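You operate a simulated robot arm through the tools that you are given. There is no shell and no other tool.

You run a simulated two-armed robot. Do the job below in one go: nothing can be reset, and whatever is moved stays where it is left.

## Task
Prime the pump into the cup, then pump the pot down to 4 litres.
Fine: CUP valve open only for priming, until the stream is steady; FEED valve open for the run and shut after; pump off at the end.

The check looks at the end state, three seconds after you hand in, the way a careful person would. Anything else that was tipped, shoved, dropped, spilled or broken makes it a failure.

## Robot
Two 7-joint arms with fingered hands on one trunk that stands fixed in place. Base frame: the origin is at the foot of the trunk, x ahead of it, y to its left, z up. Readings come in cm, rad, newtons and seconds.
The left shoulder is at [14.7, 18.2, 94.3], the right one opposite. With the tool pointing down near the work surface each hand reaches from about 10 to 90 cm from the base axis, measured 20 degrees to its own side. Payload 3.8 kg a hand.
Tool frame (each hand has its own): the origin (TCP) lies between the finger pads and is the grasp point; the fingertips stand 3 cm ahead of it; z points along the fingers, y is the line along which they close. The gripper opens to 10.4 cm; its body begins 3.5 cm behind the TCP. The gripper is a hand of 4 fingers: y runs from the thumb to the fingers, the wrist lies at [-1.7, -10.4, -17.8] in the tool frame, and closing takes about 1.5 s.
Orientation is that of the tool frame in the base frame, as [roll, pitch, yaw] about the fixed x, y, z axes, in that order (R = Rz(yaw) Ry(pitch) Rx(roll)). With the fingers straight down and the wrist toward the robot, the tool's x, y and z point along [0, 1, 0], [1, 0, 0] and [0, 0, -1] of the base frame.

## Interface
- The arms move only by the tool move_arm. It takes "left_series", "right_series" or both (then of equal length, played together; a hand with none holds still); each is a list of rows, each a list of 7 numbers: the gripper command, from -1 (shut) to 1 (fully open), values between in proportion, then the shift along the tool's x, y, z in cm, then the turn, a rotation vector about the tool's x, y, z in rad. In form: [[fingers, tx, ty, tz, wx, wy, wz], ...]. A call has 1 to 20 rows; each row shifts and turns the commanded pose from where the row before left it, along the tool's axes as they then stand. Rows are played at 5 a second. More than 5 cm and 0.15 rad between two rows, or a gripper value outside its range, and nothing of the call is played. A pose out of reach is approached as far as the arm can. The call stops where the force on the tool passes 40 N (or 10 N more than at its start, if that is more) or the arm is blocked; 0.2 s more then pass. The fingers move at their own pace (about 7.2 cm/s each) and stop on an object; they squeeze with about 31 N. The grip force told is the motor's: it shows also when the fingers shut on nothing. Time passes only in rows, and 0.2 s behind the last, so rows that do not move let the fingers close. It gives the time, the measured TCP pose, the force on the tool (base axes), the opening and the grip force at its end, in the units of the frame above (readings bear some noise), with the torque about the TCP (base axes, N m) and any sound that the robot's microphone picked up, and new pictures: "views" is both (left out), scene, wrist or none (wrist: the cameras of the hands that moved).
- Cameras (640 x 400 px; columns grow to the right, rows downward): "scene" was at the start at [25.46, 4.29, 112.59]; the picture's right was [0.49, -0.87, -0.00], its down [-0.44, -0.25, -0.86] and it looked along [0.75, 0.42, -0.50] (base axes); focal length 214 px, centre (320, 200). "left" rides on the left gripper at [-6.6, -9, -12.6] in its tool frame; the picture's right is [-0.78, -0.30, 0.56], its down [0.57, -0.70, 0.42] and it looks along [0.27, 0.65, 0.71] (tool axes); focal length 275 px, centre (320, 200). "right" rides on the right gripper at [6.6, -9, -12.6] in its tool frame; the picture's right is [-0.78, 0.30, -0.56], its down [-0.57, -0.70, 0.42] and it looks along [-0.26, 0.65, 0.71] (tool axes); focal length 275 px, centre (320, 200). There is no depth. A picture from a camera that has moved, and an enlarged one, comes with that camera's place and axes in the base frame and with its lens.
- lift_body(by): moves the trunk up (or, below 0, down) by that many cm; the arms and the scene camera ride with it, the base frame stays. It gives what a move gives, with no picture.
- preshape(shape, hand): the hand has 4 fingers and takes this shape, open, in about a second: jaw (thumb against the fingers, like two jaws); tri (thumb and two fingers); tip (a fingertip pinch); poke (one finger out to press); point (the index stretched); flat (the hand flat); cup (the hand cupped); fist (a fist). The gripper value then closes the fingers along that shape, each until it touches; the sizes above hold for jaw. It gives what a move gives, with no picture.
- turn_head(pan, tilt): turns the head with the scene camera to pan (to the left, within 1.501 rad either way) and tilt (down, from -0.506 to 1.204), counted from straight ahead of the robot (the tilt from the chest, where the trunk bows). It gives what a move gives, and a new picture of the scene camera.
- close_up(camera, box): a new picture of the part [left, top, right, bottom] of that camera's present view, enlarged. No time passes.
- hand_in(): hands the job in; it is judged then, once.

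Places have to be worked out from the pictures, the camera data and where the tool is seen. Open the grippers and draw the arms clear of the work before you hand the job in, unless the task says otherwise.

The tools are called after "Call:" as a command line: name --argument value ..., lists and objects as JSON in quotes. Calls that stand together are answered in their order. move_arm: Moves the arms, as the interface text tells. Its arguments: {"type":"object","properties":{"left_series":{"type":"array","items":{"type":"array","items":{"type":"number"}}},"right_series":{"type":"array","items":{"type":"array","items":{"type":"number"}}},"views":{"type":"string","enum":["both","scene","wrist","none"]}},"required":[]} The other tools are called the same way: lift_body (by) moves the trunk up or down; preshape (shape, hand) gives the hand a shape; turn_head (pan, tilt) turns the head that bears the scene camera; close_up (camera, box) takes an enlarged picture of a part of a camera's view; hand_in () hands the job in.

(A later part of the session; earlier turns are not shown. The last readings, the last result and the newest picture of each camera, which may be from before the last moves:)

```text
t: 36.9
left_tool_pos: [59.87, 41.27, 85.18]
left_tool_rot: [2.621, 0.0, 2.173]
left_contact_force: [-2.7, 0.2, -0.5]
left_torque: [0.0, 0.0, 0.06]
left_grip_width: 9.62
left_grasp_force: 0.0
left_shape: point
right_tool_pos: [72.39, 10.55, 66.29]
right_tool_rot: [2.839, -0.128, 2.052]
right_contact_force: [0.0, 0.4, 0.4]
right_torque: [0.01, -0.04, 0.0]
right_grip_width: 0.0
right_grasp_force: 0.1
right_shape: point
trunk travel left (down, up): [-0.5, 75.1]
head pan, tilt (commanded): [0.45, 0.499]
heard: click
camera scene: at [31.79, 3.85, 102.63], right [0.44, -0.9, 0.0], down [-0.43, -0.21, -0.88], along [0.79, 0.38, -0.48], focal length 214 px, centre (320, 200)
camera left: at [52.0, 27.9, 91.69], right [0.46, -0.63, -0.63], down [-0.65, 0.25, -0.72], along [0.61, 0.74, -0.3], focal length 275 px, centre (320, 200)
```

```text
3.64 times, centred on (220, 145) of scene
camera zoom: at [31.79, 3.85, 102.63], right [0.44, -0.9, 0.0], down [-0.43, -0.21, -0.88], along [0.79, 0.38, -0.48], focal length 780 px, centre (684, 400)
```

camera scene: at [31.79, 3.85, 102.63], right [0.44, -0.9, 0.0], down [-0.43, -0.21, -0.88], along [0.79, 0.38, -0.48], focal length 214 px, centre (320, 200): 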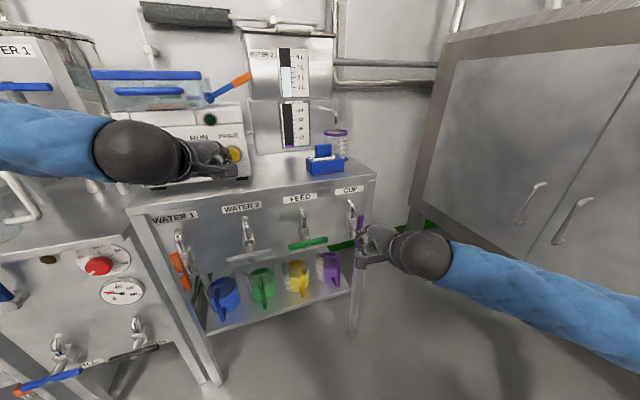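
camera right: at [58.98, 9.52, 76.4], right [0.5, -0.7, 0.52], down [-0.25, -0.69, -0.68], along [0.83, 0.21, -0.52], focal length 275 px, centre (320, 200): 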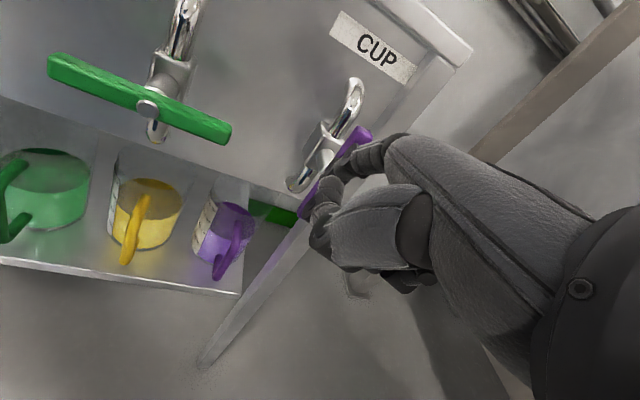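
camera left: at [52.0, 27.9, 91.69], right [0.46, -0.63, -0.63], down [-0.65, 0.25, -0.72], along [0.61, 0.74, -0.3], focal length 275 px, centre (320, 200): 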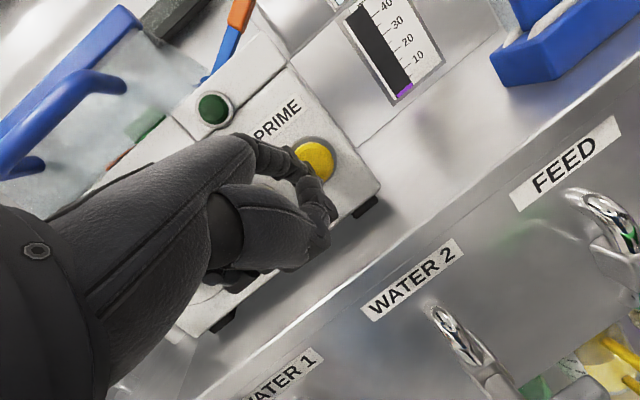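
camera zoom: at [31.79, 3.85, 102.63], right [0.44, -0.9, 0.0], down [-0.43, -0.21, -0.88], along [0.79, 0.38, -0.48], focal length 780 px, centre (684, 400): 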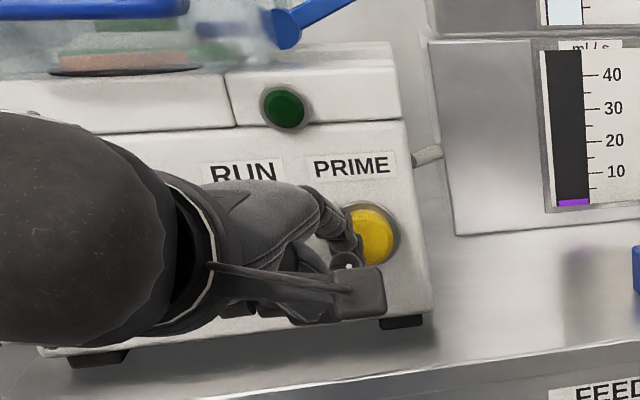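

A click was heard and there is a slight contact force. I check immediately with close-ups what was touched: lamp, flow gauge, spout and the fingers.

Call:
close_up --camera "left" --box '[180, 80, 360, 300]'

Call:
close_up --camera "scene" --box '[160, 100, 260, 190]'

Call:
close_up --camera "scene" --box '[270, 90, 370, 180]'

```text
1.82 times, centred on (270, 190) of left
camera zoom: at [52.0, 27.9, 91.69], right [0.46, -0.63, -0.63], down [-0.65, 0.25, -0.72], along [0.61, 0.74, -0.3], focal length 500 px, centre (411, 218)
```

zoom: 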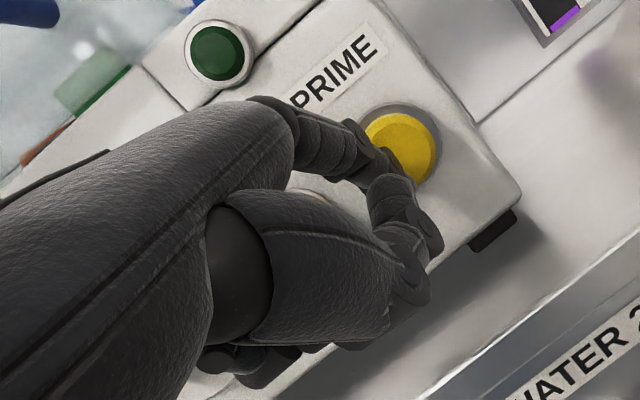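

```text
4.44 times, centred on (210, 145) of scene
camera zoom: at [31.79, 3.85, 102.63], right [0.44, -0.9, 0.0], down [-0.43, -0.21, -0.88], along [0.79, 0.38, -0.48], focal length 953 px, centre (809, 444)
```

zoom: 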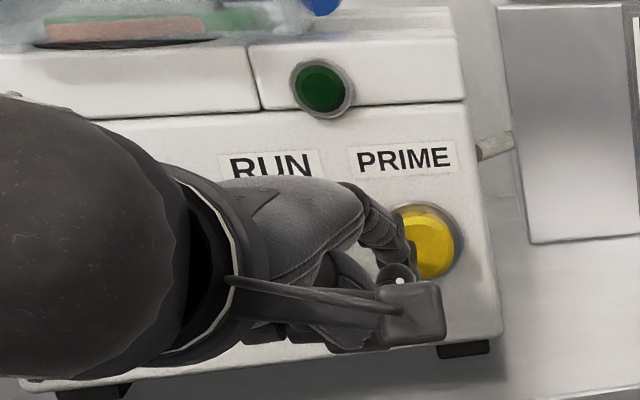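

```text
4.44 times, centred on (320, 135) of scene
camera zoom: at [31.79, 3.85, 102.63], right [0.44, -0.9, 0.0], down [-0.43, -0.21, -0.88], along [0.79, 0.38, -0.48], focal length 953 px, centre (320, 489)
```

zoom: 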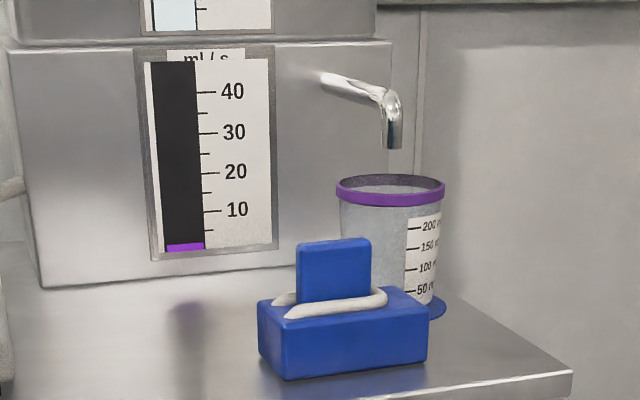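

The lamp is still dark and no flow shows yet. CUP is open, so any pumping would go to the cup safely. I hold still for a moment and look again.

Call:
move_arm --left_series '[[1, 0, 0, 0, 0, 0, 0], [1, 0, 0, 0, 0, 0, 0]]' --views "none"

Call:
close_up --camera "scene" --box '[150, 80, 370, 200]'

```text
t: 37.5
left_tool_pos: [59.88, 41.28, 85.36]
left_tool_rot: [2.621, 0.0, 2.172]
left_contact_force: [-1.7, 0.2, -1.2]
left_torque: [-0.05, 0.09, 0.07]
left_grip_width: 9.59
left_grasp_force: 0.1
left_shape: point
right_tool_pos: [72.41, 10.47, 66.29]
right_tool_rot: [2.838, -0.128, 2.055]
right_contact_force: [-0.2, 0.7, 0.0]
right_torque: [-0.01, 0.01, -0.04]
right_grip_width: 0.0
right_grasp_force: 0.1
right_shape: point
trunk travel left (down, up): [-0.5, 75.1]
head pan, tilt (commanded): [0.45, 0.499]
```

```text
2.91 times, centred on (260, 140) of scene
camera zoom: at [31.8, 3.84, 102.63], right [0.44, -0.9, 0.0], down [-0.43, -0.21, -0.88], along [0.79, 0.38, -0.48], focal length 624 px, centre (494, 374)
```

zoom: 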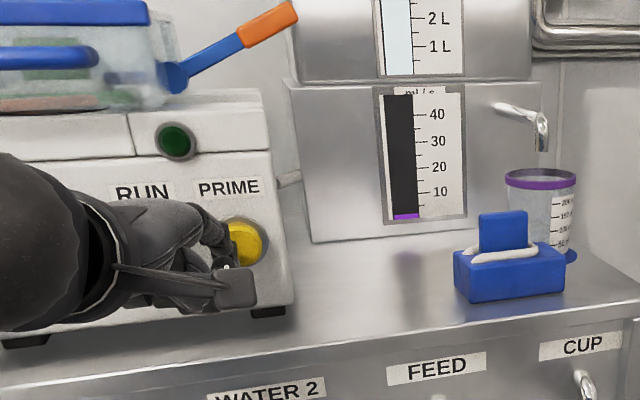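

No flow yet. I enlarge the lamp and the buttons to see whether anything has changed.

Call:
close_up --camera "scene" --box '[195, 105, 250, 165]'

Call:
close_up --camera "left" --box '[180, 80, 350, 200]'

```text
6.67 times, centred on (222, 135) of scene
camera zoom: at [31.8, 3.84, 102.63], right [0.44, -0.9, 0.0], down [-0.43, -0.21, -0.88], along [0.79, 0.38, -0.48], focal length 1430 px, centre (970, 633)
```

zoom: 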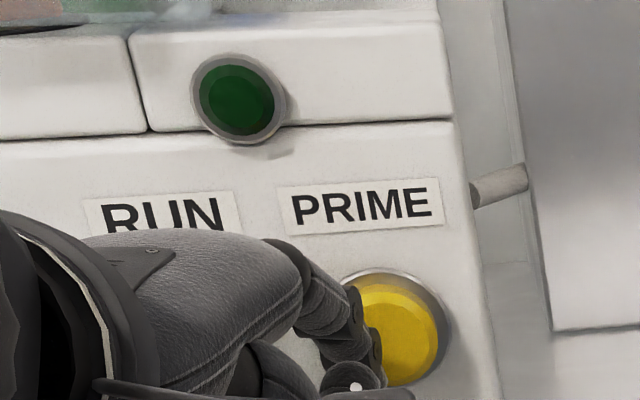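

```text
3.33 times, centred on (265, 140) of left
camera zoom: at [51.99, 27.89, 91.71], right [0.45, -0.63, -0.63], down [-0.65, 0.25, -0.72], along [0.61, 0.74, -0.3], focal length 918 px, centre (503, 400)
```

zoom: 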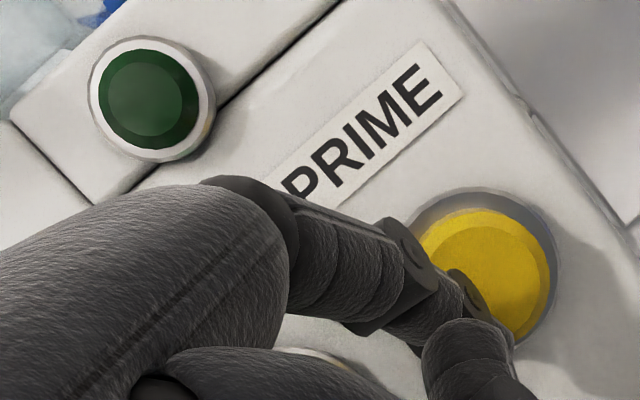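

PRIME now looks pushed in under the index tip (finger is longer than I estimated in depth). I hold it there for another moment and watch the spout and gauge.

Call:
move_arm --left_series '[[1, 0, 0, 0, 0, 0, 0], [1, 0, 0, 0, 0, 0, 0], [1, 0, 0, 0, 0, 0, 0]]' --views "none"

Call:
close_up --camera "scene" --box '[190, 85, 370, 185]'

```text
t: 38.3
left_tool_pos: [59.85, 41.34, 85.26]
left_tool_rot: [2.621, 0.0, 2.171]
left_contact_force: [-2.7, -0.4, -1.8]
left_torque: [-0.03, 0.07, 0.02]
left_grip_width: 9.6
left_grasp_force: 0.1
left_shape: point
right_tool_pos: [72.31, 10.51, 66.36]
right_tool_rot: [2.839, -0.129, 2.055]
right_contact_force: [-0.2, 0.0, 0.2]
right_torque: [0.03, 0.03, -0.01]
right_grip_width: 0.01
right_grasp_force: 0.1
right_shape: point
trunk travel left (down, up): [-0.5, 75.1]
head pan, tilt (commanded): [0.45, 0.499]
```

```text
3.56 times, centred on (280, 135) of scene
camera zoom: at [31.8, 3.84, 102.63], right [0.44, -0.9, 0.0], down [-0.43, -0.21, -0.88], along [0.79, 0.38, -0.48], focal length 763 px, centre (462, 431)
```

zoom: 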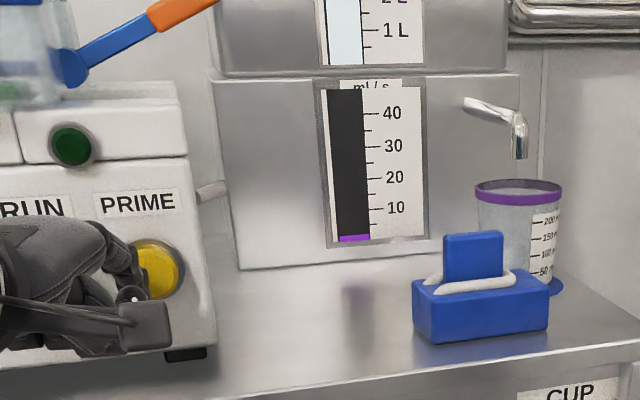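

Still no flow after holding PRIME. I release it by backing off 3 cm along the face normal and watch/listen for what happens.

Call:
move_arm --left_series '[[1, -0.27, -1.28, -0.73, 0, 0, 0], [1, -0.27, -1.28, -0.73, 0, 0, 0], [1, 0, 0, 0, 0, 0, 0]]' --views "both"

Call:
close_up --camera "left" --box '[150, 60, 400, 240]'

Call:
close_up --camera "scene" --box '[190, 85, 370, 185]'

```text
t: 39.1
left_tool_pos: [57.76, 39.02, 85.17]
left_tool_rot: [2.622, 0.0, 2.17]
left_contact_force: [-0.3, 0.5, 0.1]
left_torque: [-0.01, 0.03, -0.01]
left_grip_width: 9.63
left_grasp_force: 0.1
left_shape: point
right_tool_pos: [72.36, 10.46, 66.21]
right_tool_rot: [2.838, -0.13, 2.055]
right_contact_force: [-0.1, -0.5, -0.9]
right_torque: [-0.01, -0.01, -0.04]
right_grip_width: 0.02
right_grasp_force: 0.2
right_shape: point
trunk travel left (down, up): [-0.5, 75.1]
head pan, tilt (commanded): [0.45, 0.499]
camera scene: at [31.81, 3.84, 102.63], right [0.44, -0.9, 0.0], down [-0.43, -0.21, -0.88], along [0.79, 0.38, -0.48], focal length 214 px, centre (320, 200)
camera left: at [49.86, 25.71, 91.69], right [0.45, -0.63, -0.63], down [-0.65, 0.25, -0.72], along [0.61, 0.74, -0.3], focal length 275 px, centre (320, 200)
```

scene: 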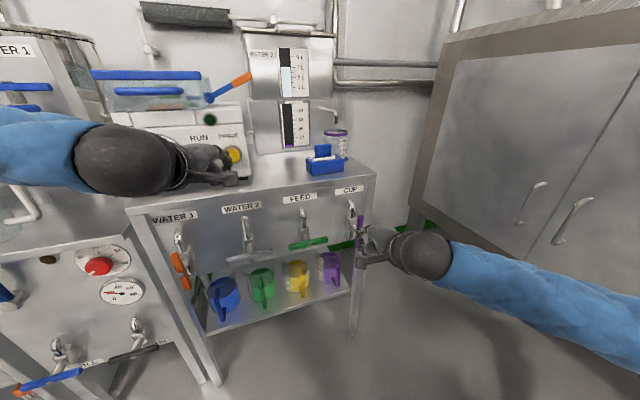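
left: 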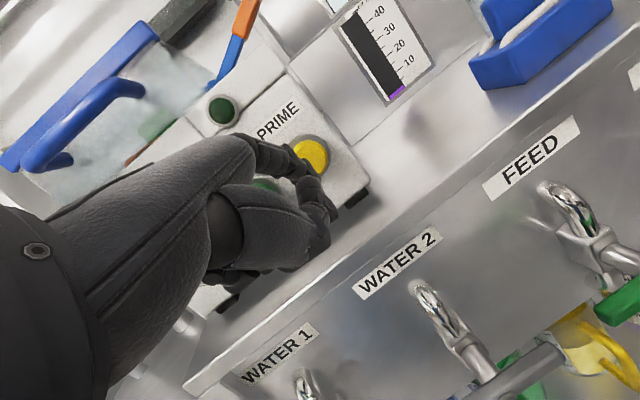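

```text
2.22 times, centred on (275, 150) of left
camera zoom: at [49.86, 25.71, 91.69], right [0.45, -0.63, -0.63], down [-0.65, 0.25, -0.72], along [0.61, 0.74, -0.3], focal length 612 px, centre (420, 311)
```

zoom: 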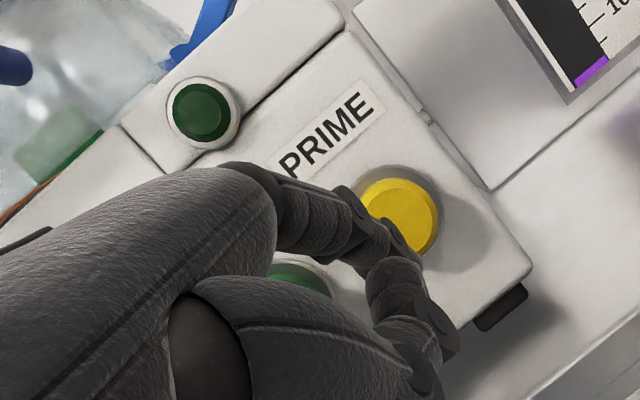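

```text
3.56 times, centred on (280, 135) of scene
camera zoom: at [31.81, 3.84, 102.63], right [0.44, -0.9, 0.0], down [-0.43, -0.21, -0.88], along [0.79, 0.38, -0.48], focal length 763 px, centre (462, 431)
```

zoom: 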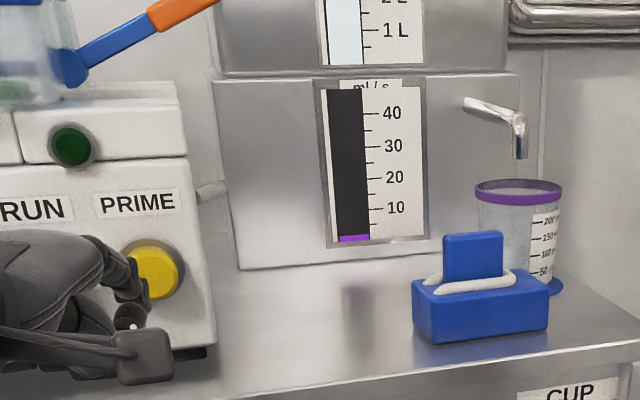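

PRIME popped back out with no flow. I check that the CUP handle is fully vertical, and look closely at the pump head (lid and lever).

Call:
close_up --camera "scene" --box '[330, 190, 390, 270]'

Call:
close_up --camera "scene" --box '[80, 55, 260, 135]'

Call:
close_up --camera "scene" --box '[150, 205, 220, 300]'

Call:
close_up --camera "left" --box '[0, 0, 280, 180]'

```text
5.00 times, centred on (360, 230) of scene
camera zoom: at [31.81, 3.84, 102.63], right [0.44, -0.9, 0.0], down [-0.43, -0.21, -0.88], along [0.79, 0.38, -0.48], focal length 1072 px, centre (120, 50)
```

zoom: 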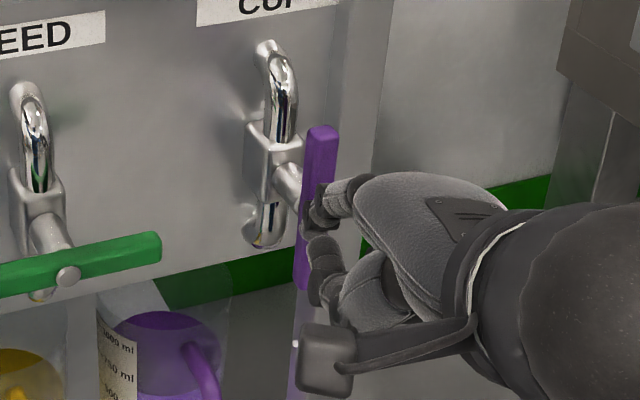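

```text
3.56 times, centred on (170, 95) of scene
camera zoom: at [31.81, 3.84, 102.63], right [0.44, -0.9, 0.0], down [-0.43, -0.21, -0.88], along [0.79, 0.38, -0.48], focal length 763 px, centre (853, 573)
```

zoom: 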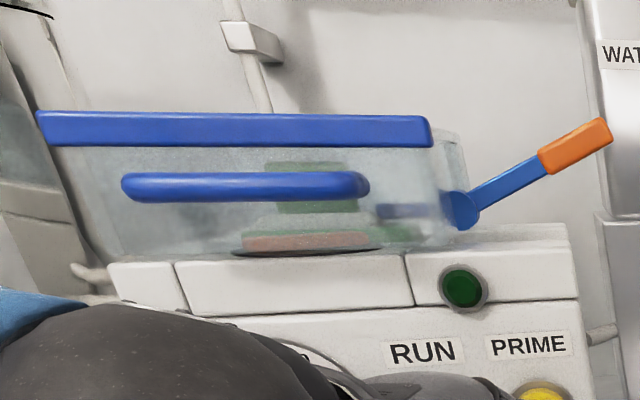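

```text
4.21 times, centred on (185, 252) of scene
camera zoom: at [31.81, 3.84, 102.63], right [0.44, -0.9, 0.0], down [-0.43, -0.21, -0.88], along [0.79, 0.38, -0.48], focal length 903 px, centre (888, -21)
```

zoom: 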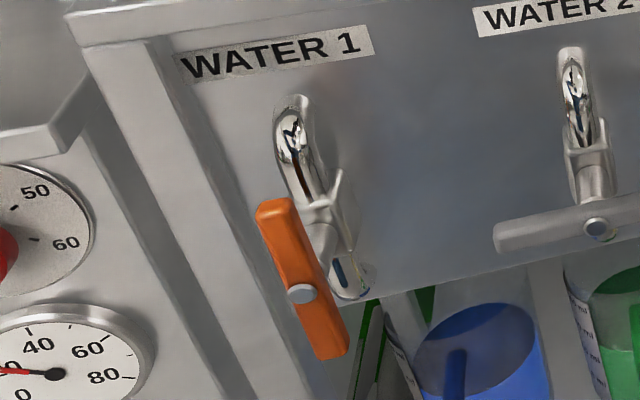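

```text
2.22 times, centred on (140, 90) of left
camera zoom: at [49.86, 25.71, 91.69], right [0.45, -0.63, -0.63], down [-0.65, 0.25, -0.72], along [0.61, 0.74, -0.3], focal length 612 px, centre (720, 444)
```

zoom: 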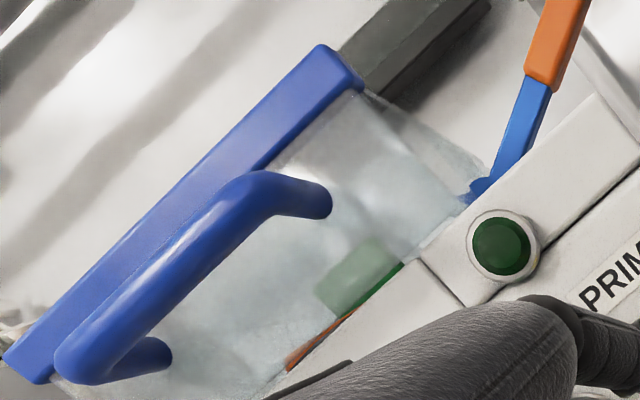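

CUP is fully vertical, WATER 1 open. So PRIME alone doesn't run the motor; the pump probably has to be running. I shift the left index 6 cm left in front of RUN, with the CUP line still open, and check.

Call:
move_arm --left_series '[[1, 3.0, -0.51, -0.29, 0, 0, 0], [1, 3.0, -0.51, -0.29, 0, 0, 0], [1, 0, 0, 0, 0, 0, 0]]' --views "both"

Call:
close_up --camera "scene" --box '[130, 90, 270, 200]'

Call:
close_up --camera "left" --box '[200, 80, 420, 260]'

```text
t: 39.9
left_tool_pos: [54.77, 43.99, 85.89]
left_tool_rot: [2.625, -0.001, 2.17]
left_contact_force: [0.2, 0.0, -0.7]
left_torque: [0.01, 0.0, 0.0]
left_grip_width: 9.58
left_grasp_force: 0.0
left_shape: point
left hand out of reach, approached as far as the arm can: row 1, 2
right_tool_pos: [72.47, 10.5, 66.31]
right_tool_rot: [2.841, -0.127, 2.053]
right_contact_force: [0.7, 0.2, -0.4]
right_torque: [0.01, -0.03, 0.01]
right_grip_width: 0.0
right_grasp_force: 0.0
right_shape: point
trunk travel left (down, up): [-0.5, 75.1]
head pan, tilt (commanded): [0.45, 0.499]
camera scene: at [31.83, 3.86, 102.62], right [0.44, -0.9, 0.0], down [-0.43, -0.21, -0.88], along [0.79, 0.38, -0.48], focal length 214 px, centre (320, 200)
camera left: at [46.88, 30.54, 92.34], right [0.45, -0.63, -0.63], down [-0.65, 0.25, -0.72], along [0.61, 0.74, -0.3], focal length 275 px, centre (320, 200)
```

scene: 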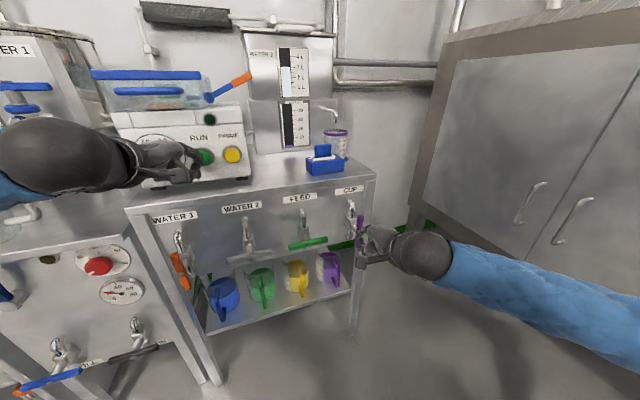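
left: 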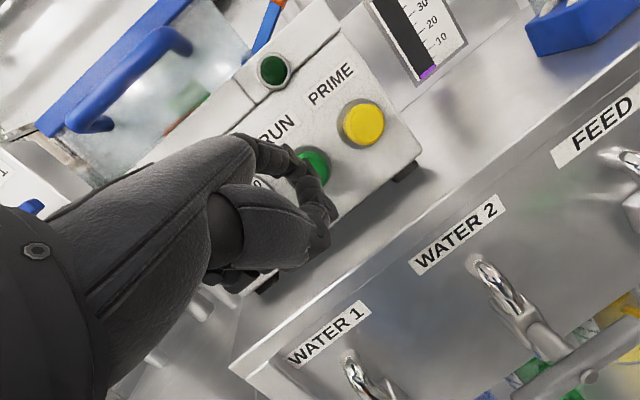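

```text
3.64 times, centred on (200, 145) of scene
camera zoom: at [31.83, 3.86, 102.62], right [0.44, -0.9, 0.0], down [-0.43, -0.21, -0.88], along [0.79, 0.38, -0.48], focal length 780 px, centre (756, 400)
```

zoom: 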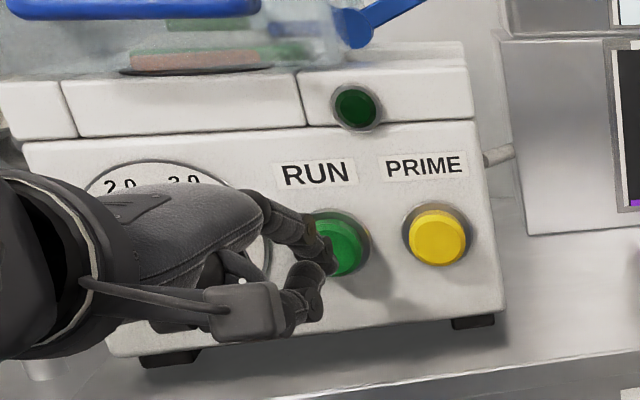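

```text
2.22 times, centred on (310, 170) of left
camera zoom: at [46.88, 30.54, 92.34], right [0.45, -0.63, -0.63], down [-0.65, 0.25, -0.72], along [0.61, 0.74, -0.3], focal length 612 px, centre (342, 267)
```

zoom: 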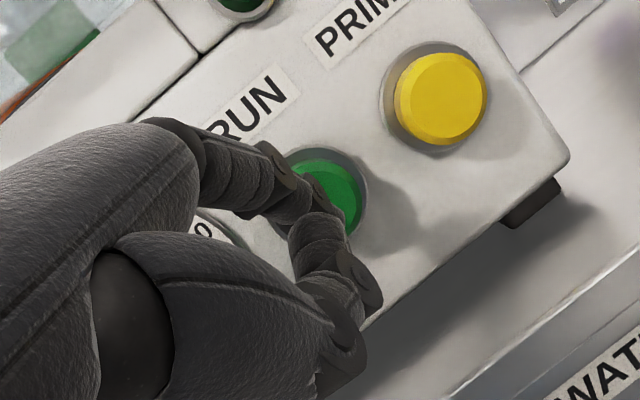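

Index is over the RUN button, a bit away. I advance along the face normal in small steps until it clicks.

Call:
move_arm --left_series '[[1, 0.13, 0.6, 0.34, 0, 0, 0], [1, 0.13, 0.6, 0.34, 0, 0, 0]]' --views "none"

Call:
close_up --camera "scene" --box '[130, 90, 270, 200]'

```text
t: 40.5
left_tool_pos: [55.69, 44.85, 85.95]
left_tool_rot: [2.622, 0.0, 2.17]
left_contact_force: [-2.3, -1.2, 1.5]
left_torque: [0.04, -0.01, -0.11]
left_grip_width: 9.59
left_grasp_force: 0.1
left_shape: point
right_tool_pos: [72.33, 10.29, 66.18]
right_tool_rot: [2.839, -0.131, 2.055]
right_contact_force: [0.3, 0.3, 0.6]
right_torque: [0.04, -0.01, 0.01]
right_grip_width: 0.0
right_grasp_force: 0.1
right_shape: point
trunk travel left (down, up): [-0.5, 75.1]
head pan, tilt (commanded): [0.45, 0.499]
```

```text
3.64 times, centred on (200, 145) of scene
camera zoom: at [31.79, 3.82, 102.64], right [0.44, -0.9, 0.0], down [-0.43, -0.21, -0.88], along [0.79, 0.38, -0.48], focal length 780 px, centre (756, 400)
```

zoom: 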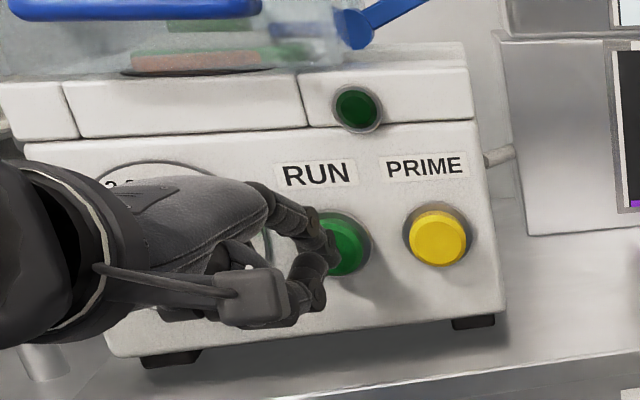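

Light contact on RUN, no click yet. I push another half centimetre and look at the lamp and flow gauge at once.

Call:
move_arm --left_series '[[1, 0.1, 0.45, 0.26, 0, 0, 0]]' --views "none"

Call:
close_up --camera "scene" --box '[150, 80, 370, 200]'

```text
t: 40.9
left_tool_pos: [55.94, 45.29, 86.01]
left_tool_rot: [2.621, 0.0, 2.17]
left_contact_force: [-0.4, -2.3, 0.5]
left_torque: [0.06, -0.05, -0.11]
left_grip_width: 9.59
left_grasp_force: 0.1
left_shape: point
right_tool_pos: [72.34, 10.44, 66.32]
right_tool_rot: [2.839, -0.132, 2.054]
right_contact_force: [0.4, -0.4, 0.8]
right_torque: [-0.01, 0.02, 0.0]
right_grip_width: 0.01
right_grasp_force: 0.1
right_shape: point
trunk travel left (down, up): [-0.5, 75.1]
head pan, tilt (commanded): [0.45, 0.499]
heard: click
```

```text
2.91 times, centred on (260, 140) of scene
camera zoom: at [31.78, 3.81, 102.64], right [0.44, -0.9, 0.0], down [-0.43, -0.21, -0.88], along [0.79, 0.38, -0.48], focal length 624 px, centre (494, 374)
```

zoom: 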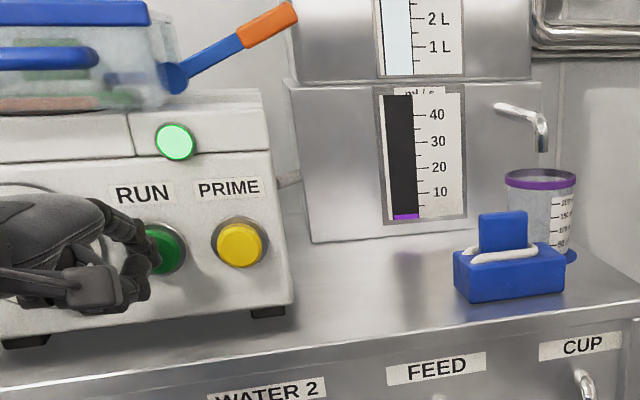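

The lamp is lit – RUN is on. I let go of the button by 1 cm and watch the spout and gauge.

Call:
move_arm --left_series '[[1, -0.2, -0.9, -0.52, 0, 0, 0]]' --views "none"

Call:
close_up --camera "scene" --box '[190, 85, 370, 185]'

```text
t: 41.3
left_tool_pos: [55.4, 44.66, 85.89]
left_tool_rot: [2.621, -0.002, 2.173]
left_contact_force: [-0.4, 0.5, -0.8]
left_torque: [0.0, -0.02, 0.02]
left_grip_width: 9.62
left_grasp_force: 0.1
left_shape: point
right_tool_pos: [72.39, 10.44, 66.32]
right_tool_rot: [2.84, -0.13, 2.054]
right_contact_force: [-0.6, 0.5, -0.5]
right_torque: [0.04, 0.02, 0.0]
right_grip_width: 0.0
right_grasp_force: 0.0
right_shape: point
trunk travel left (down, up): [-0.5, 75.1]
head pan, tilt (commanded): [0.45, 0.499]
```

```text
3.56 times, centred on (280, 135) of scene
camera zoom: at [31.81, 3.84, 102.62], right [0.44, -0.9, 0.0], down [-0.43, -0.21, -0.88], along [0.79, 0.38, -0.48], focal length 763 px, centre (462, 431)
```

zoom: 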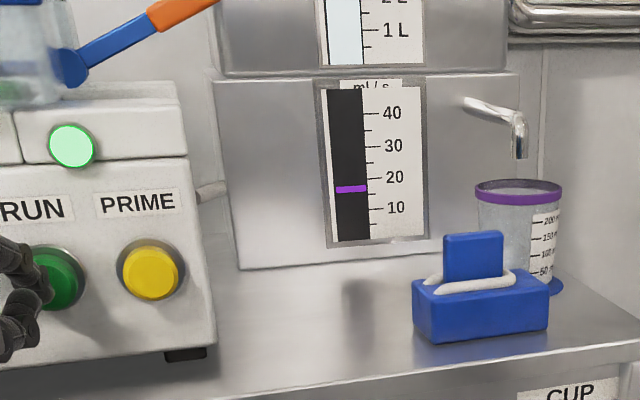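

The flow marker rises to about 16 ml/s but no visible stream yet. I wait 0.4 s and look again.

Call:
move_arm --left_series '[[1, 0, 0, 0, 0, 0, 0], [1, 0, 0, 0, 0, 0, 0]]' --views "none"

Call:
close_up --camera "scene" --box '[190, 85, 370, 185]'

```text
t: 41.9
left_tool_pos: [55.34, 44.55, 85.94]
left_tool_rot: [2.621, 0.0, 2.171]
left_contact_force: [0.2, -0.1, -0.3]
left_torque: [-0.04, 0.0, 0.01]
left_grip_width: 9.59
left_grasp_force: 0.1
left_shape: point
right_tool_pos: [72.35, 10.54, 66.33]
right_tool_rot: [2.84, -0.129, 2.053]
right_contact_force: [0.4, 0.0, -1.0]
right_torque: [0.01, -0.01, -0.01]
right_grip_width: 0.0
right_grasp_force: 0.1
right_shape: point
trunk travel left (down, up): [-0.5, 75.1]
head pan, tilt (commanded): [0.45, 0.499]
```

```text
3.56 times, centred on (280, 135) of scene
camera zoom: at [31.81, 3.84, 102.63], right [0.44, -0.9, 0.0], down [-0.43, -0.21, -0.88], along [0.79, 0.38, -0.48], focal length 763 px, centre (462, 431)
```

zoom: 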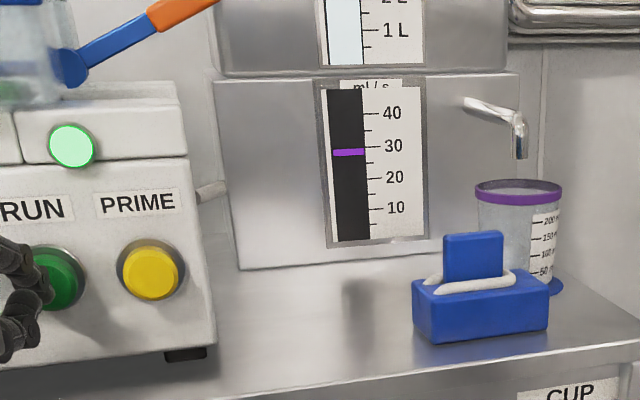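

Flow marker climbs to about 28 ml/s. I look closely at spout and cup, then let a bit more time pass.

Call:
close_up --camera "scene" --box '[315, 95, 365, 175]'

Call:
move_arm --left_series '[[1, 0, 0, 0, 0, 0, 0]]' --views "none"

Call:
close_up --camera "scene" --box '[270, 90, 370, 175]'

```text
5.00 times, centred on (340, 135) of scene
camera zoom: at [31.81, 3.84, 102.63], right [0.44, -0.9, 0.0], down [-0.43, -0.21, -0.88], along [0.79, 0.38, -0.48], focal length 1072 px, centre (220, 525)
```

zoom: 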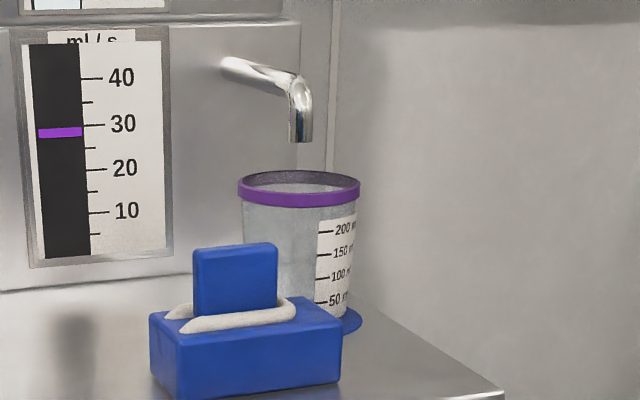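

```text
t: 42.3
left_tool_pos: [55.36, 44.56, 85.96]
left_tool_rot: [2.621, 0.0, 2.171]
left_contact_force: [0.1, -0.2, -0.2]
left_torque: [0.02, -0.02, -0.01]
left_grip_width: 9.6
left_grasp_force: 0.1
left_shape: point
right_tool_pos: [72.42, 10.55, 66.37]
right_tool_rot: [2.839, -0.128, 2.054]
right_contact_force: [-0.3, 0.0, -0.2]
right_torque: [-0.03, 0.0, 0.01]
right_grip_width: 0.0
right_grasp_force: 0.0
right_shape: point
trunk travel left (down, up): [-0.5, 75.1]
head pan, tilt (commanded): [0.45, 0.499]
```

```text
4.71 times, centred on (320, 132) of scene
camera zoom: at [31.81, 3.84, 102.63], right [0.44, -0.9, 0.0], down [-0.43, -0.21, -0.88], along [0.79, 0.38, -0.48], focal length 1009 px, centre (320, 518)
```

zoom: 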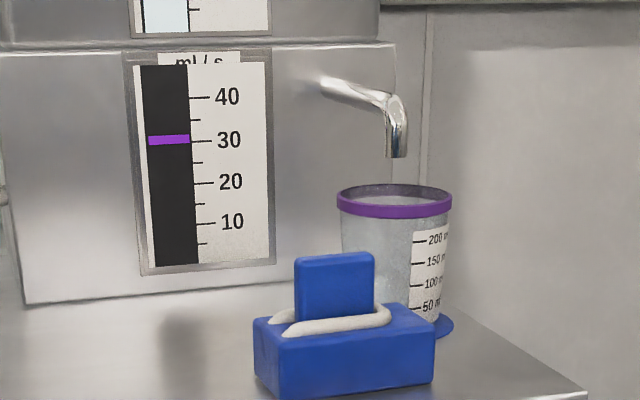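

About 30 ml/s on the gauge but no stream at the spout: the pump runs unprimed. I go over to PRIME now and hold it while the pump is running.

Call:
move_arm --left_series '[[1, -2.72, 0.24, 0.52, 0, 0, 0], [1, -2.72, 0.24, 0.52, 0, 0, 0], [1, 0.13, 0.6, 0.34, 0, 0, 0], [1, 0.11, 0.51, 0.29, 0, 0, 0]]' --views "none"

Call:
close_up --camera "scene" --box '[190, 85, 370, 185]'

```text
t: 43.3
left_tool_pos: [60.08, 41.47, 85.35]
left_tool_rot: [2.622, 0.0, 2.171]
left_contact_force: [-2.5, -1.9, 0.1]
left_torque: [0.02, -0.03, -0.1]
left_grip_width: 9.61
left_grasp_force: 0.1
left_shape: point
right_tool_pos: [72.39, 10.46, 66.38]
right_tool_rot: [2.838, -0.13, 2.055]
right_contact_force: [0.7, -0.7, 0.1]
right_torque: [-0.02, 0.01, -0.04]
right_grip_width: 0.0
right_grasp_force: 0.2
right_shape: point
trunk travel left (down, up): [-0.5, 75.1]
head pan, tilt (commanded): [0.45, 0.499]
heard: click
```

```text
3.56 times, centred on (280, 135) of scene
camera zoom: at [31.78, 3.81, 102.64], right [0.44, -0.9, 0.0], down [-0.43, -0.21, -0.88], along [0.79, 0.38, -0.48], focal length 763 px, centre (462, 431)
```

zoom: 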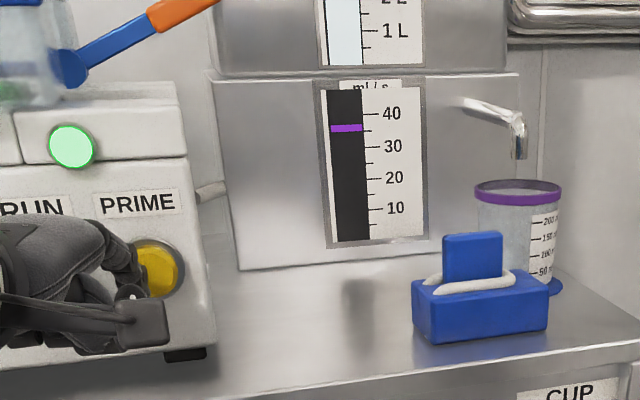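

PRIME clicked with the pump running, flow about 35 ml/s. I hold it and watch the spout.

Call:
move_arm --left_series '[[1, 0, 0, 0, 0, 0, 0], [1, 0, 0, 0, 0, 0, 0]]' --views "none"

Call:
close_up --camera "scene" --box '[270, 90, 370, 175]'

```text
t: 43.9
left_tool_pos: [60.04, 41.56, 85.36]
left_tool_rot: [2.622, 0.0, 2.171]
left_contact_force: [-1.9, -2.3, -0.3]
left_torque: [-0.01, 0.0, -0.05]
left_grip_width: 9.59
left_grasp_force: 0.1
left_shape: point
right_tool_pos: [72.44, 10.61, 66.29]
right_tool_rot: [2.84, -0.131, 2.055]
right_contact_force: [0.2, 1.0, 0.8]
right_torque: [0.0, 0.0, 0.01]
right_grip_width: 0.03
right_grasp_force: 0.1
right_shape: point
trunk travel left (down, up): [-0.5, 75.1]
head pan, tilt (commanded): [0.45, 0.499]
```

```text
4.71 times, centred on (320, 132) of scene
camera zoom: at [31.79, 3.82, 102.63], right [0.44, -0.9, 0.0], down [-0.43, -0.21, -0.88], along [0.79, 0.38, -0.48], focal length 1009 px, centre (320, 518)
```

zoom: 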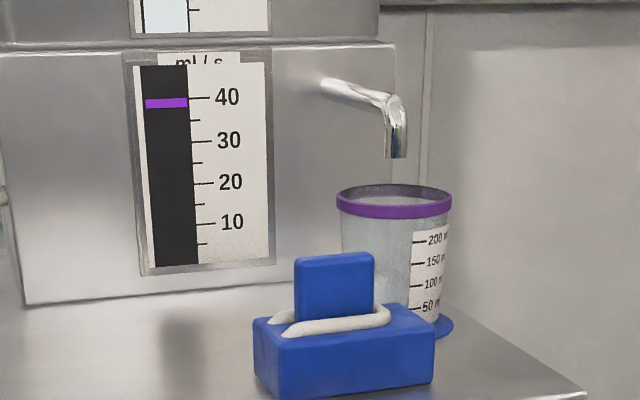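

Still no visible stream. I enlarge the spout and cup strongly to see whether water is running.

Call:
close_up --camera "scene" --box '[320, 105, 355, 165]'

Call:
close_up --camera "left" --box '[400, 0, 640, 140]'

Call:
close_up --camera "scene" --box '[0, 20, 120, 140]'

```text
6.67 times, centred on (338, 135) of scene
camera zoom: at [31.79, 3.82, 102.63], right [0.44, -0.9, 0.0], down [-0.43, -0.21, -0.88], along [0.79, 0.38, -0.48], focal length 1430 px, centre (203, 633)
```

zoom: 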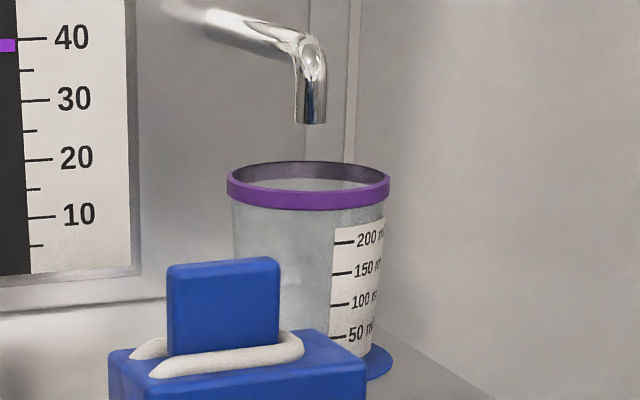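

```text
2.67 times, centred on (520, 70) of left
camera zoom: at [52.14, 28.16, 91.72], right [0.45, -0.63, -0.63], down [-0.65, 0.25, -0.72], along [0.61, 0.74, -0.3], focal length 734 px, centre (-213, 547)
```

zoom: 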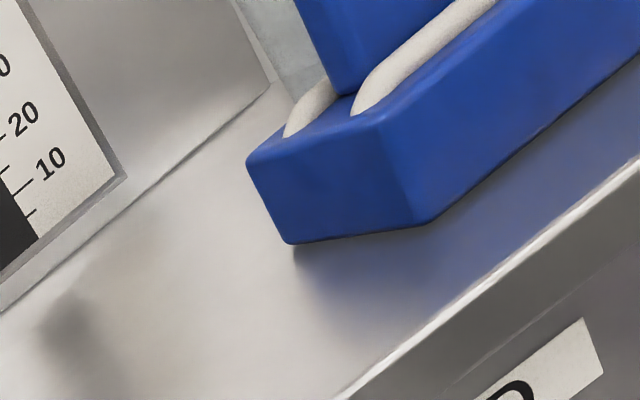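

```text
3.33 times, centred on (60, 80) of scene
camera zoom: at [31.79, 3.82, 102.63], right [0.44, -0.9, 0.0], down [-0.43, -0.21, -0.88], along [0.79, 0.38, -0.48], focal length 715 px, centre (1187, 600)
```

zoom: 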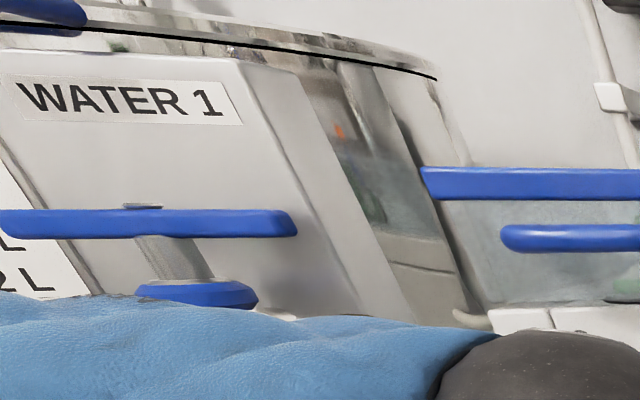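

No stream visible yet. I keep PRIME held another 0.6 s and re-check.

Call:
move_arm --left_series '[[1, 0, 0, 0, 0, 0, 0], [1, 0, 0, 0, 0, 0, 0], [1, 0, 0, 0, 0, 0, 0]]' --views "none"

Call:
close_up --camera "scene" --box '[280, 95, 370, 175]'

```text
t: 44.7
left_tool_pos: [60.01, 41.55, 85.32]
left_tool_rot: [2.622, 0.0, 2.171]
left_contact_force: [-0.8, -2.2, 0.7]
left_torque: [-0.01, -0.01, -0.09]
left_grip_width: 9.6
left_grasp_force: 0.1
left_shape: point
right_tool_pos: [72.36, 10.51, 66.33]
right_tool_rot: [2.839, -0.131, 2.054]
right_contact_force: [-0.8, -0.2, -1.1]
right_torque: [0.01, 0.0, -0.02]
right_grip_width: 0.0
right_grasp_force: 0.0
right_shape: point
trunk travel left (down, up): [-0.5, 75.1]
head pan, tilt (commanded): [0.45, 0.499]
```

```text
5.00 times, centred on (325, 135) of scene
camera zoom: at [31.79, 3.82, 102.63], right [0.44, -0.9, 0.0], down [-0.43, -0.21, -0.88], along [0.79, 0.38, -0.48], focal length 1072 px, centre (295, 525)
```

zoom: 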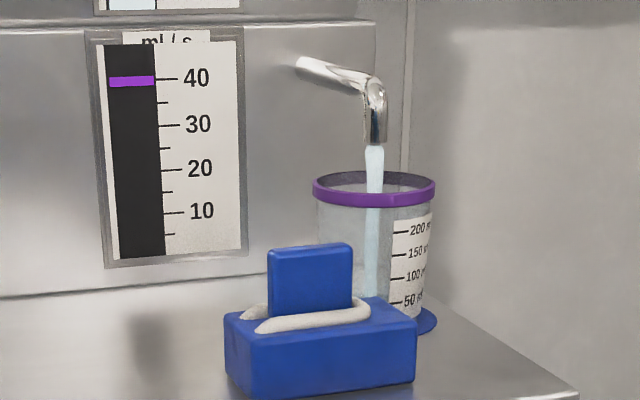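

A stream has appeared at the spout. I keep watching in short steps until it is steady, minding the cup level.

Call:
move_arm --left_series '[[1, 0, 0, 0, 0, 0, 0]]' --views "none"

Call:
close_up --camera "scene" --box '[280, 95, 370, 175]'

```text
t: 45.1
left_tool_pos: [60.0, 41.58, 85.37]
left_tool_rot: [2.621, -0.001, 2.17]
left_contact_force: [-1.2, -2.1, 0.0]
left_torque: [0.02, -0.03, -0.06]
left_grip_width: 9.6
left_grasp_force: 0.2
left_shape: point
right_tool_pos: [72.23, 10.51, 66.39]
right_tool_rot: [2.839, -0.13, 2.055]
right_contact_force: [0.3, 0.5, -0.4]
right_torque: [-0.02, -0.02, 0.0]
right_grip_width: 0.0
right_grasp_force: 0.0
right_shape: point
trunk travel left (down, up): [-0.5, 75.1]
head pan, tilt (commanded): [0.45, 0.499]
```

```text
5.00 times, centred on (325, 135) of scene
camera zoom: at [31.79, 3.82, 102.63], right [0.44, -0.9, 0.0], down [-0.43, -0.21, -0.88], along [0.79, 0.38, -0.48], focal length 1072 px, centre (295, 525)
```

zoom: 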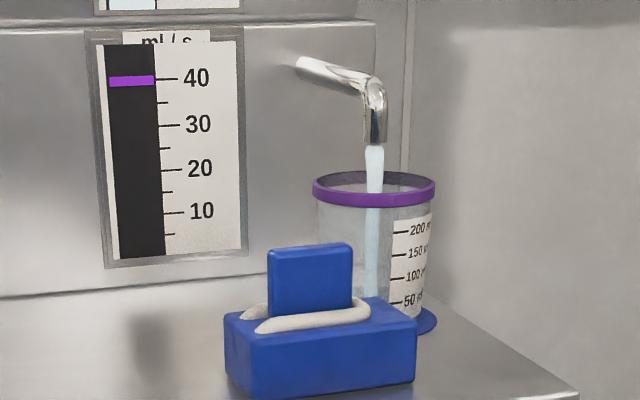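

The stream is steady over two looks. Now I release PRIME, slide back to RUN and press it to stop the pump before shutting CUP (cup has plenty of room).

Call:
move_arm --left_series '[[1, -0.22, -1.02, -0.59, 0, 0, 0], [1, 2.66, -0.41, -0.55, 0, 0, 0], [1, 2.66, -0.41, -0.55, 0, 0, 0], [1, 0.15, 0.68, 0.39, 0, 0, 0], [1, 0.11, 0.51, 0.29, 0, 0, 0]]' --views "none"

Call:
close_up --camera "scene" --box '[190, 85, 370, 185]'

```text
t: 46.3
left_tool_pos: [56.2, 45.22, 85.99]
left_tool_rot: [2.622, 0.0, 2.169]
left_contact_force: [-1.6, -3.0, 0.4]
left_torque: [0.04, 0.0, -0.17]
left_grip_width: 9.62
left_grasp_force: 0.0
left_shape: point
right_tool_pos: [72.27, 10.47, 66.44]
right_tool_rot: [2.839, -0.13, 2.053]
right_contact_force: [0.0, 0.8, -0.9]
right_torque: [-0.01, 0.02, 0.02]
right_grip_width: 0.02
right_grasp_force: 0.1
right_shape: point
trunk travel left (down, up): [-0.5, 75.1]
head pan, tilt (commanded): [0.45, 0.499]
heard: click
```

```text
3.56 times, centred on (280, 135) of scene
camera zoom: at [31.78, 3.79, 102.64], right [0.44, -0.9, 0.0], down [-0.43, -0.21, -0.88], along [0.79, 0.38, -0.48], focal length 763 px, centre (462, 431)
```

zoom: 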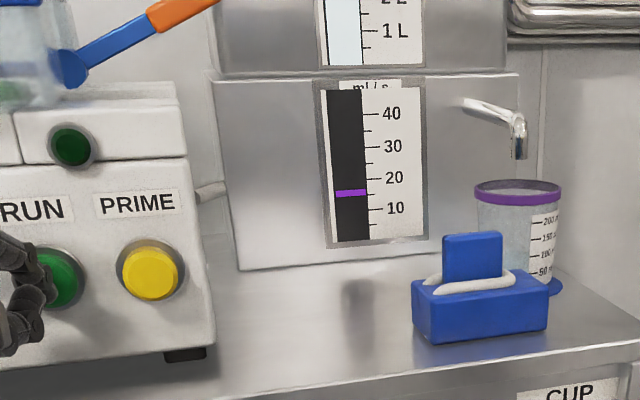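

Pump is off: lamp dark, flow falling, stream stopped. I back the left finger off RUN and bring the right finger in to the left side of the upper half of the CUP handle, ready to push it clockwise shut.

Call:
move_arm --left_series '[[1, -0.28, -1.28, -0.74, 0, 0, 0], [1, 0, 0, 0, 0, 0, 0], [1, 0, 0, 0, 0, 0, 0]]' --right_series '[[1, 0.64, 2.03, 1.21, 0, 0, 0], [1, 0.64, 2.03, 1.21, 0, 0, 0], [1, 0, 0, 0, 0, 0, 0]]' --views "both"

Call:
close_up --camera "scene" --box '[320, 180, 400, 250]'

Call:
close_up --camera "scene" --box '[280, 95, 370, 175]'

```text
t: 47.1
left_tool_pos: [55.03, 44.2, 85.98]
left_tool_rot: [2.62, 0.001, 2.169]
left_contact_force: [0.2, 0.9, -0.9]
left_torque: [0.0, -0.01, -0.02]
left_grip_width: 9.59
left_grasp_force: 0.1
left_shape: point
right_tool_pos: [75.63, 13.84, 65.37]
right_tool_rot: [2.839, -0.128, 2.056]
right_contact_force: [0.3, 0.3, -0.5]
right_torque: [0.03, -0.02, 0.01]
right_grip_width: 0.01
right_grasp_force: 0.1
right_shape: point
trunk travel left (down, up): [-0.5, 75.1]
head pan, tilt (commanded): [0.45, 0.499]
camera scene: at [31.81, 3.85, 102.63], right [0.44, -0.9, 0.0], down [-0.43, -0.21, -0.88], along [0.79, 0.38, -0.48], focal length 214 px, centre (320, 200)
camera right: at [62.33, 12.92, 75.47], right [0.5, -0.7, 0.52], down [-0.25, -0.69, -0.68], along [0.83, 0.21, -0.52], focal length 275 px, centre (320, 200)
camera left: at [47.24, 30.9, 92.27], right [0.45, -0.63, -0.63], down [-0.65, 0.25, -0.72], along [0.61, 0.74, -0.3], focal length 275 px, centre (320, 200)
```

scene: 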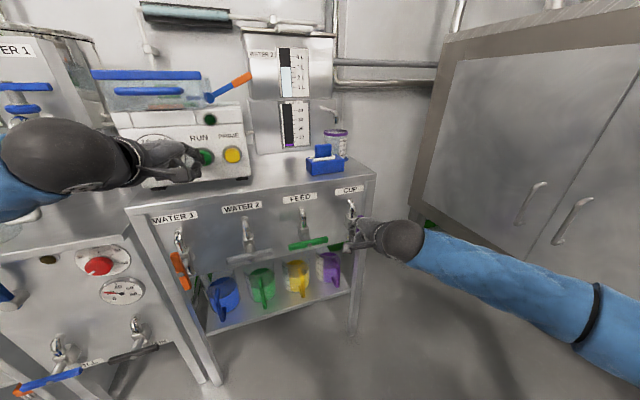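
right: 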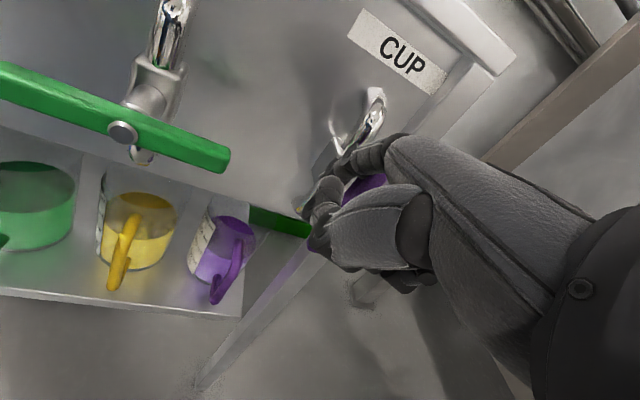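
left: 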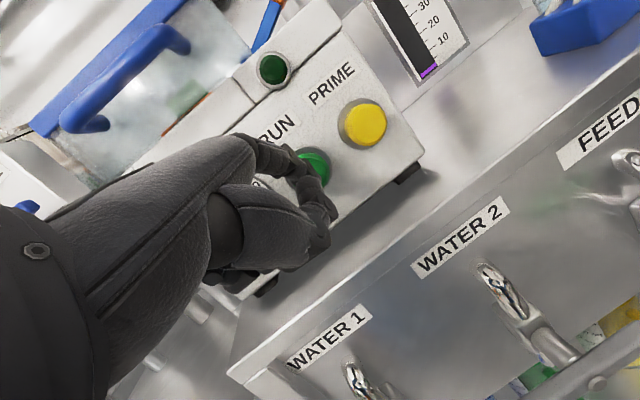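

```text
5.71 times, centred on (360, 215) of scene
camera zoom: at [31.81, 3.85, 102.63], right [0.44, -0.9, 0.0], down [-0.43, -0.21, -0.88], along [0.79, 0.38, -0.48], focal length 1226 px, centre (91, 114)
```

zoom: 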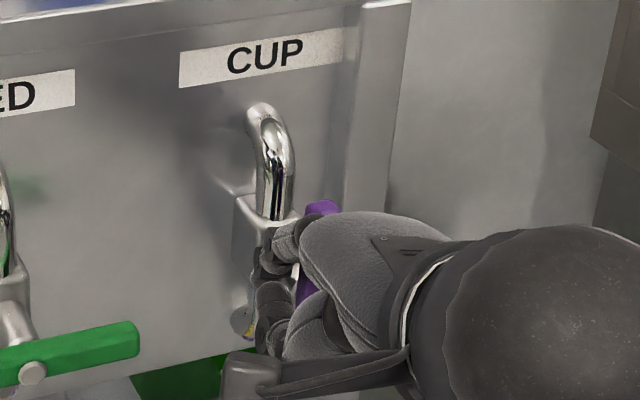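

```text
5.00 times, centred on (325, 135) of scene
camera zoom: at [31.81, 3.85, 102.63], right [0.44, -0.9, 0.0], down [-0.43, -0.21, -0.88], along [0.79, 0.38, -0.48], focal length 1072 px, centre (295, 525)
```

zoom: 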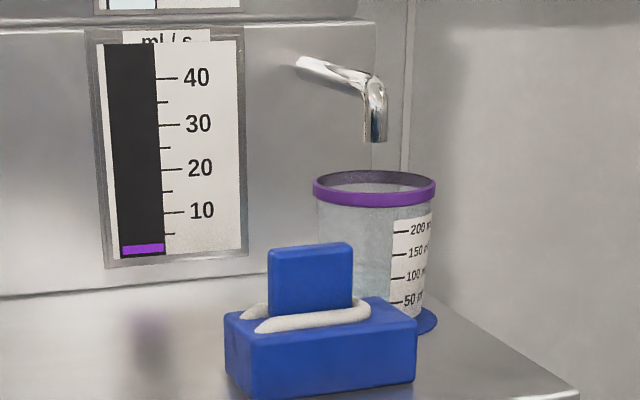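

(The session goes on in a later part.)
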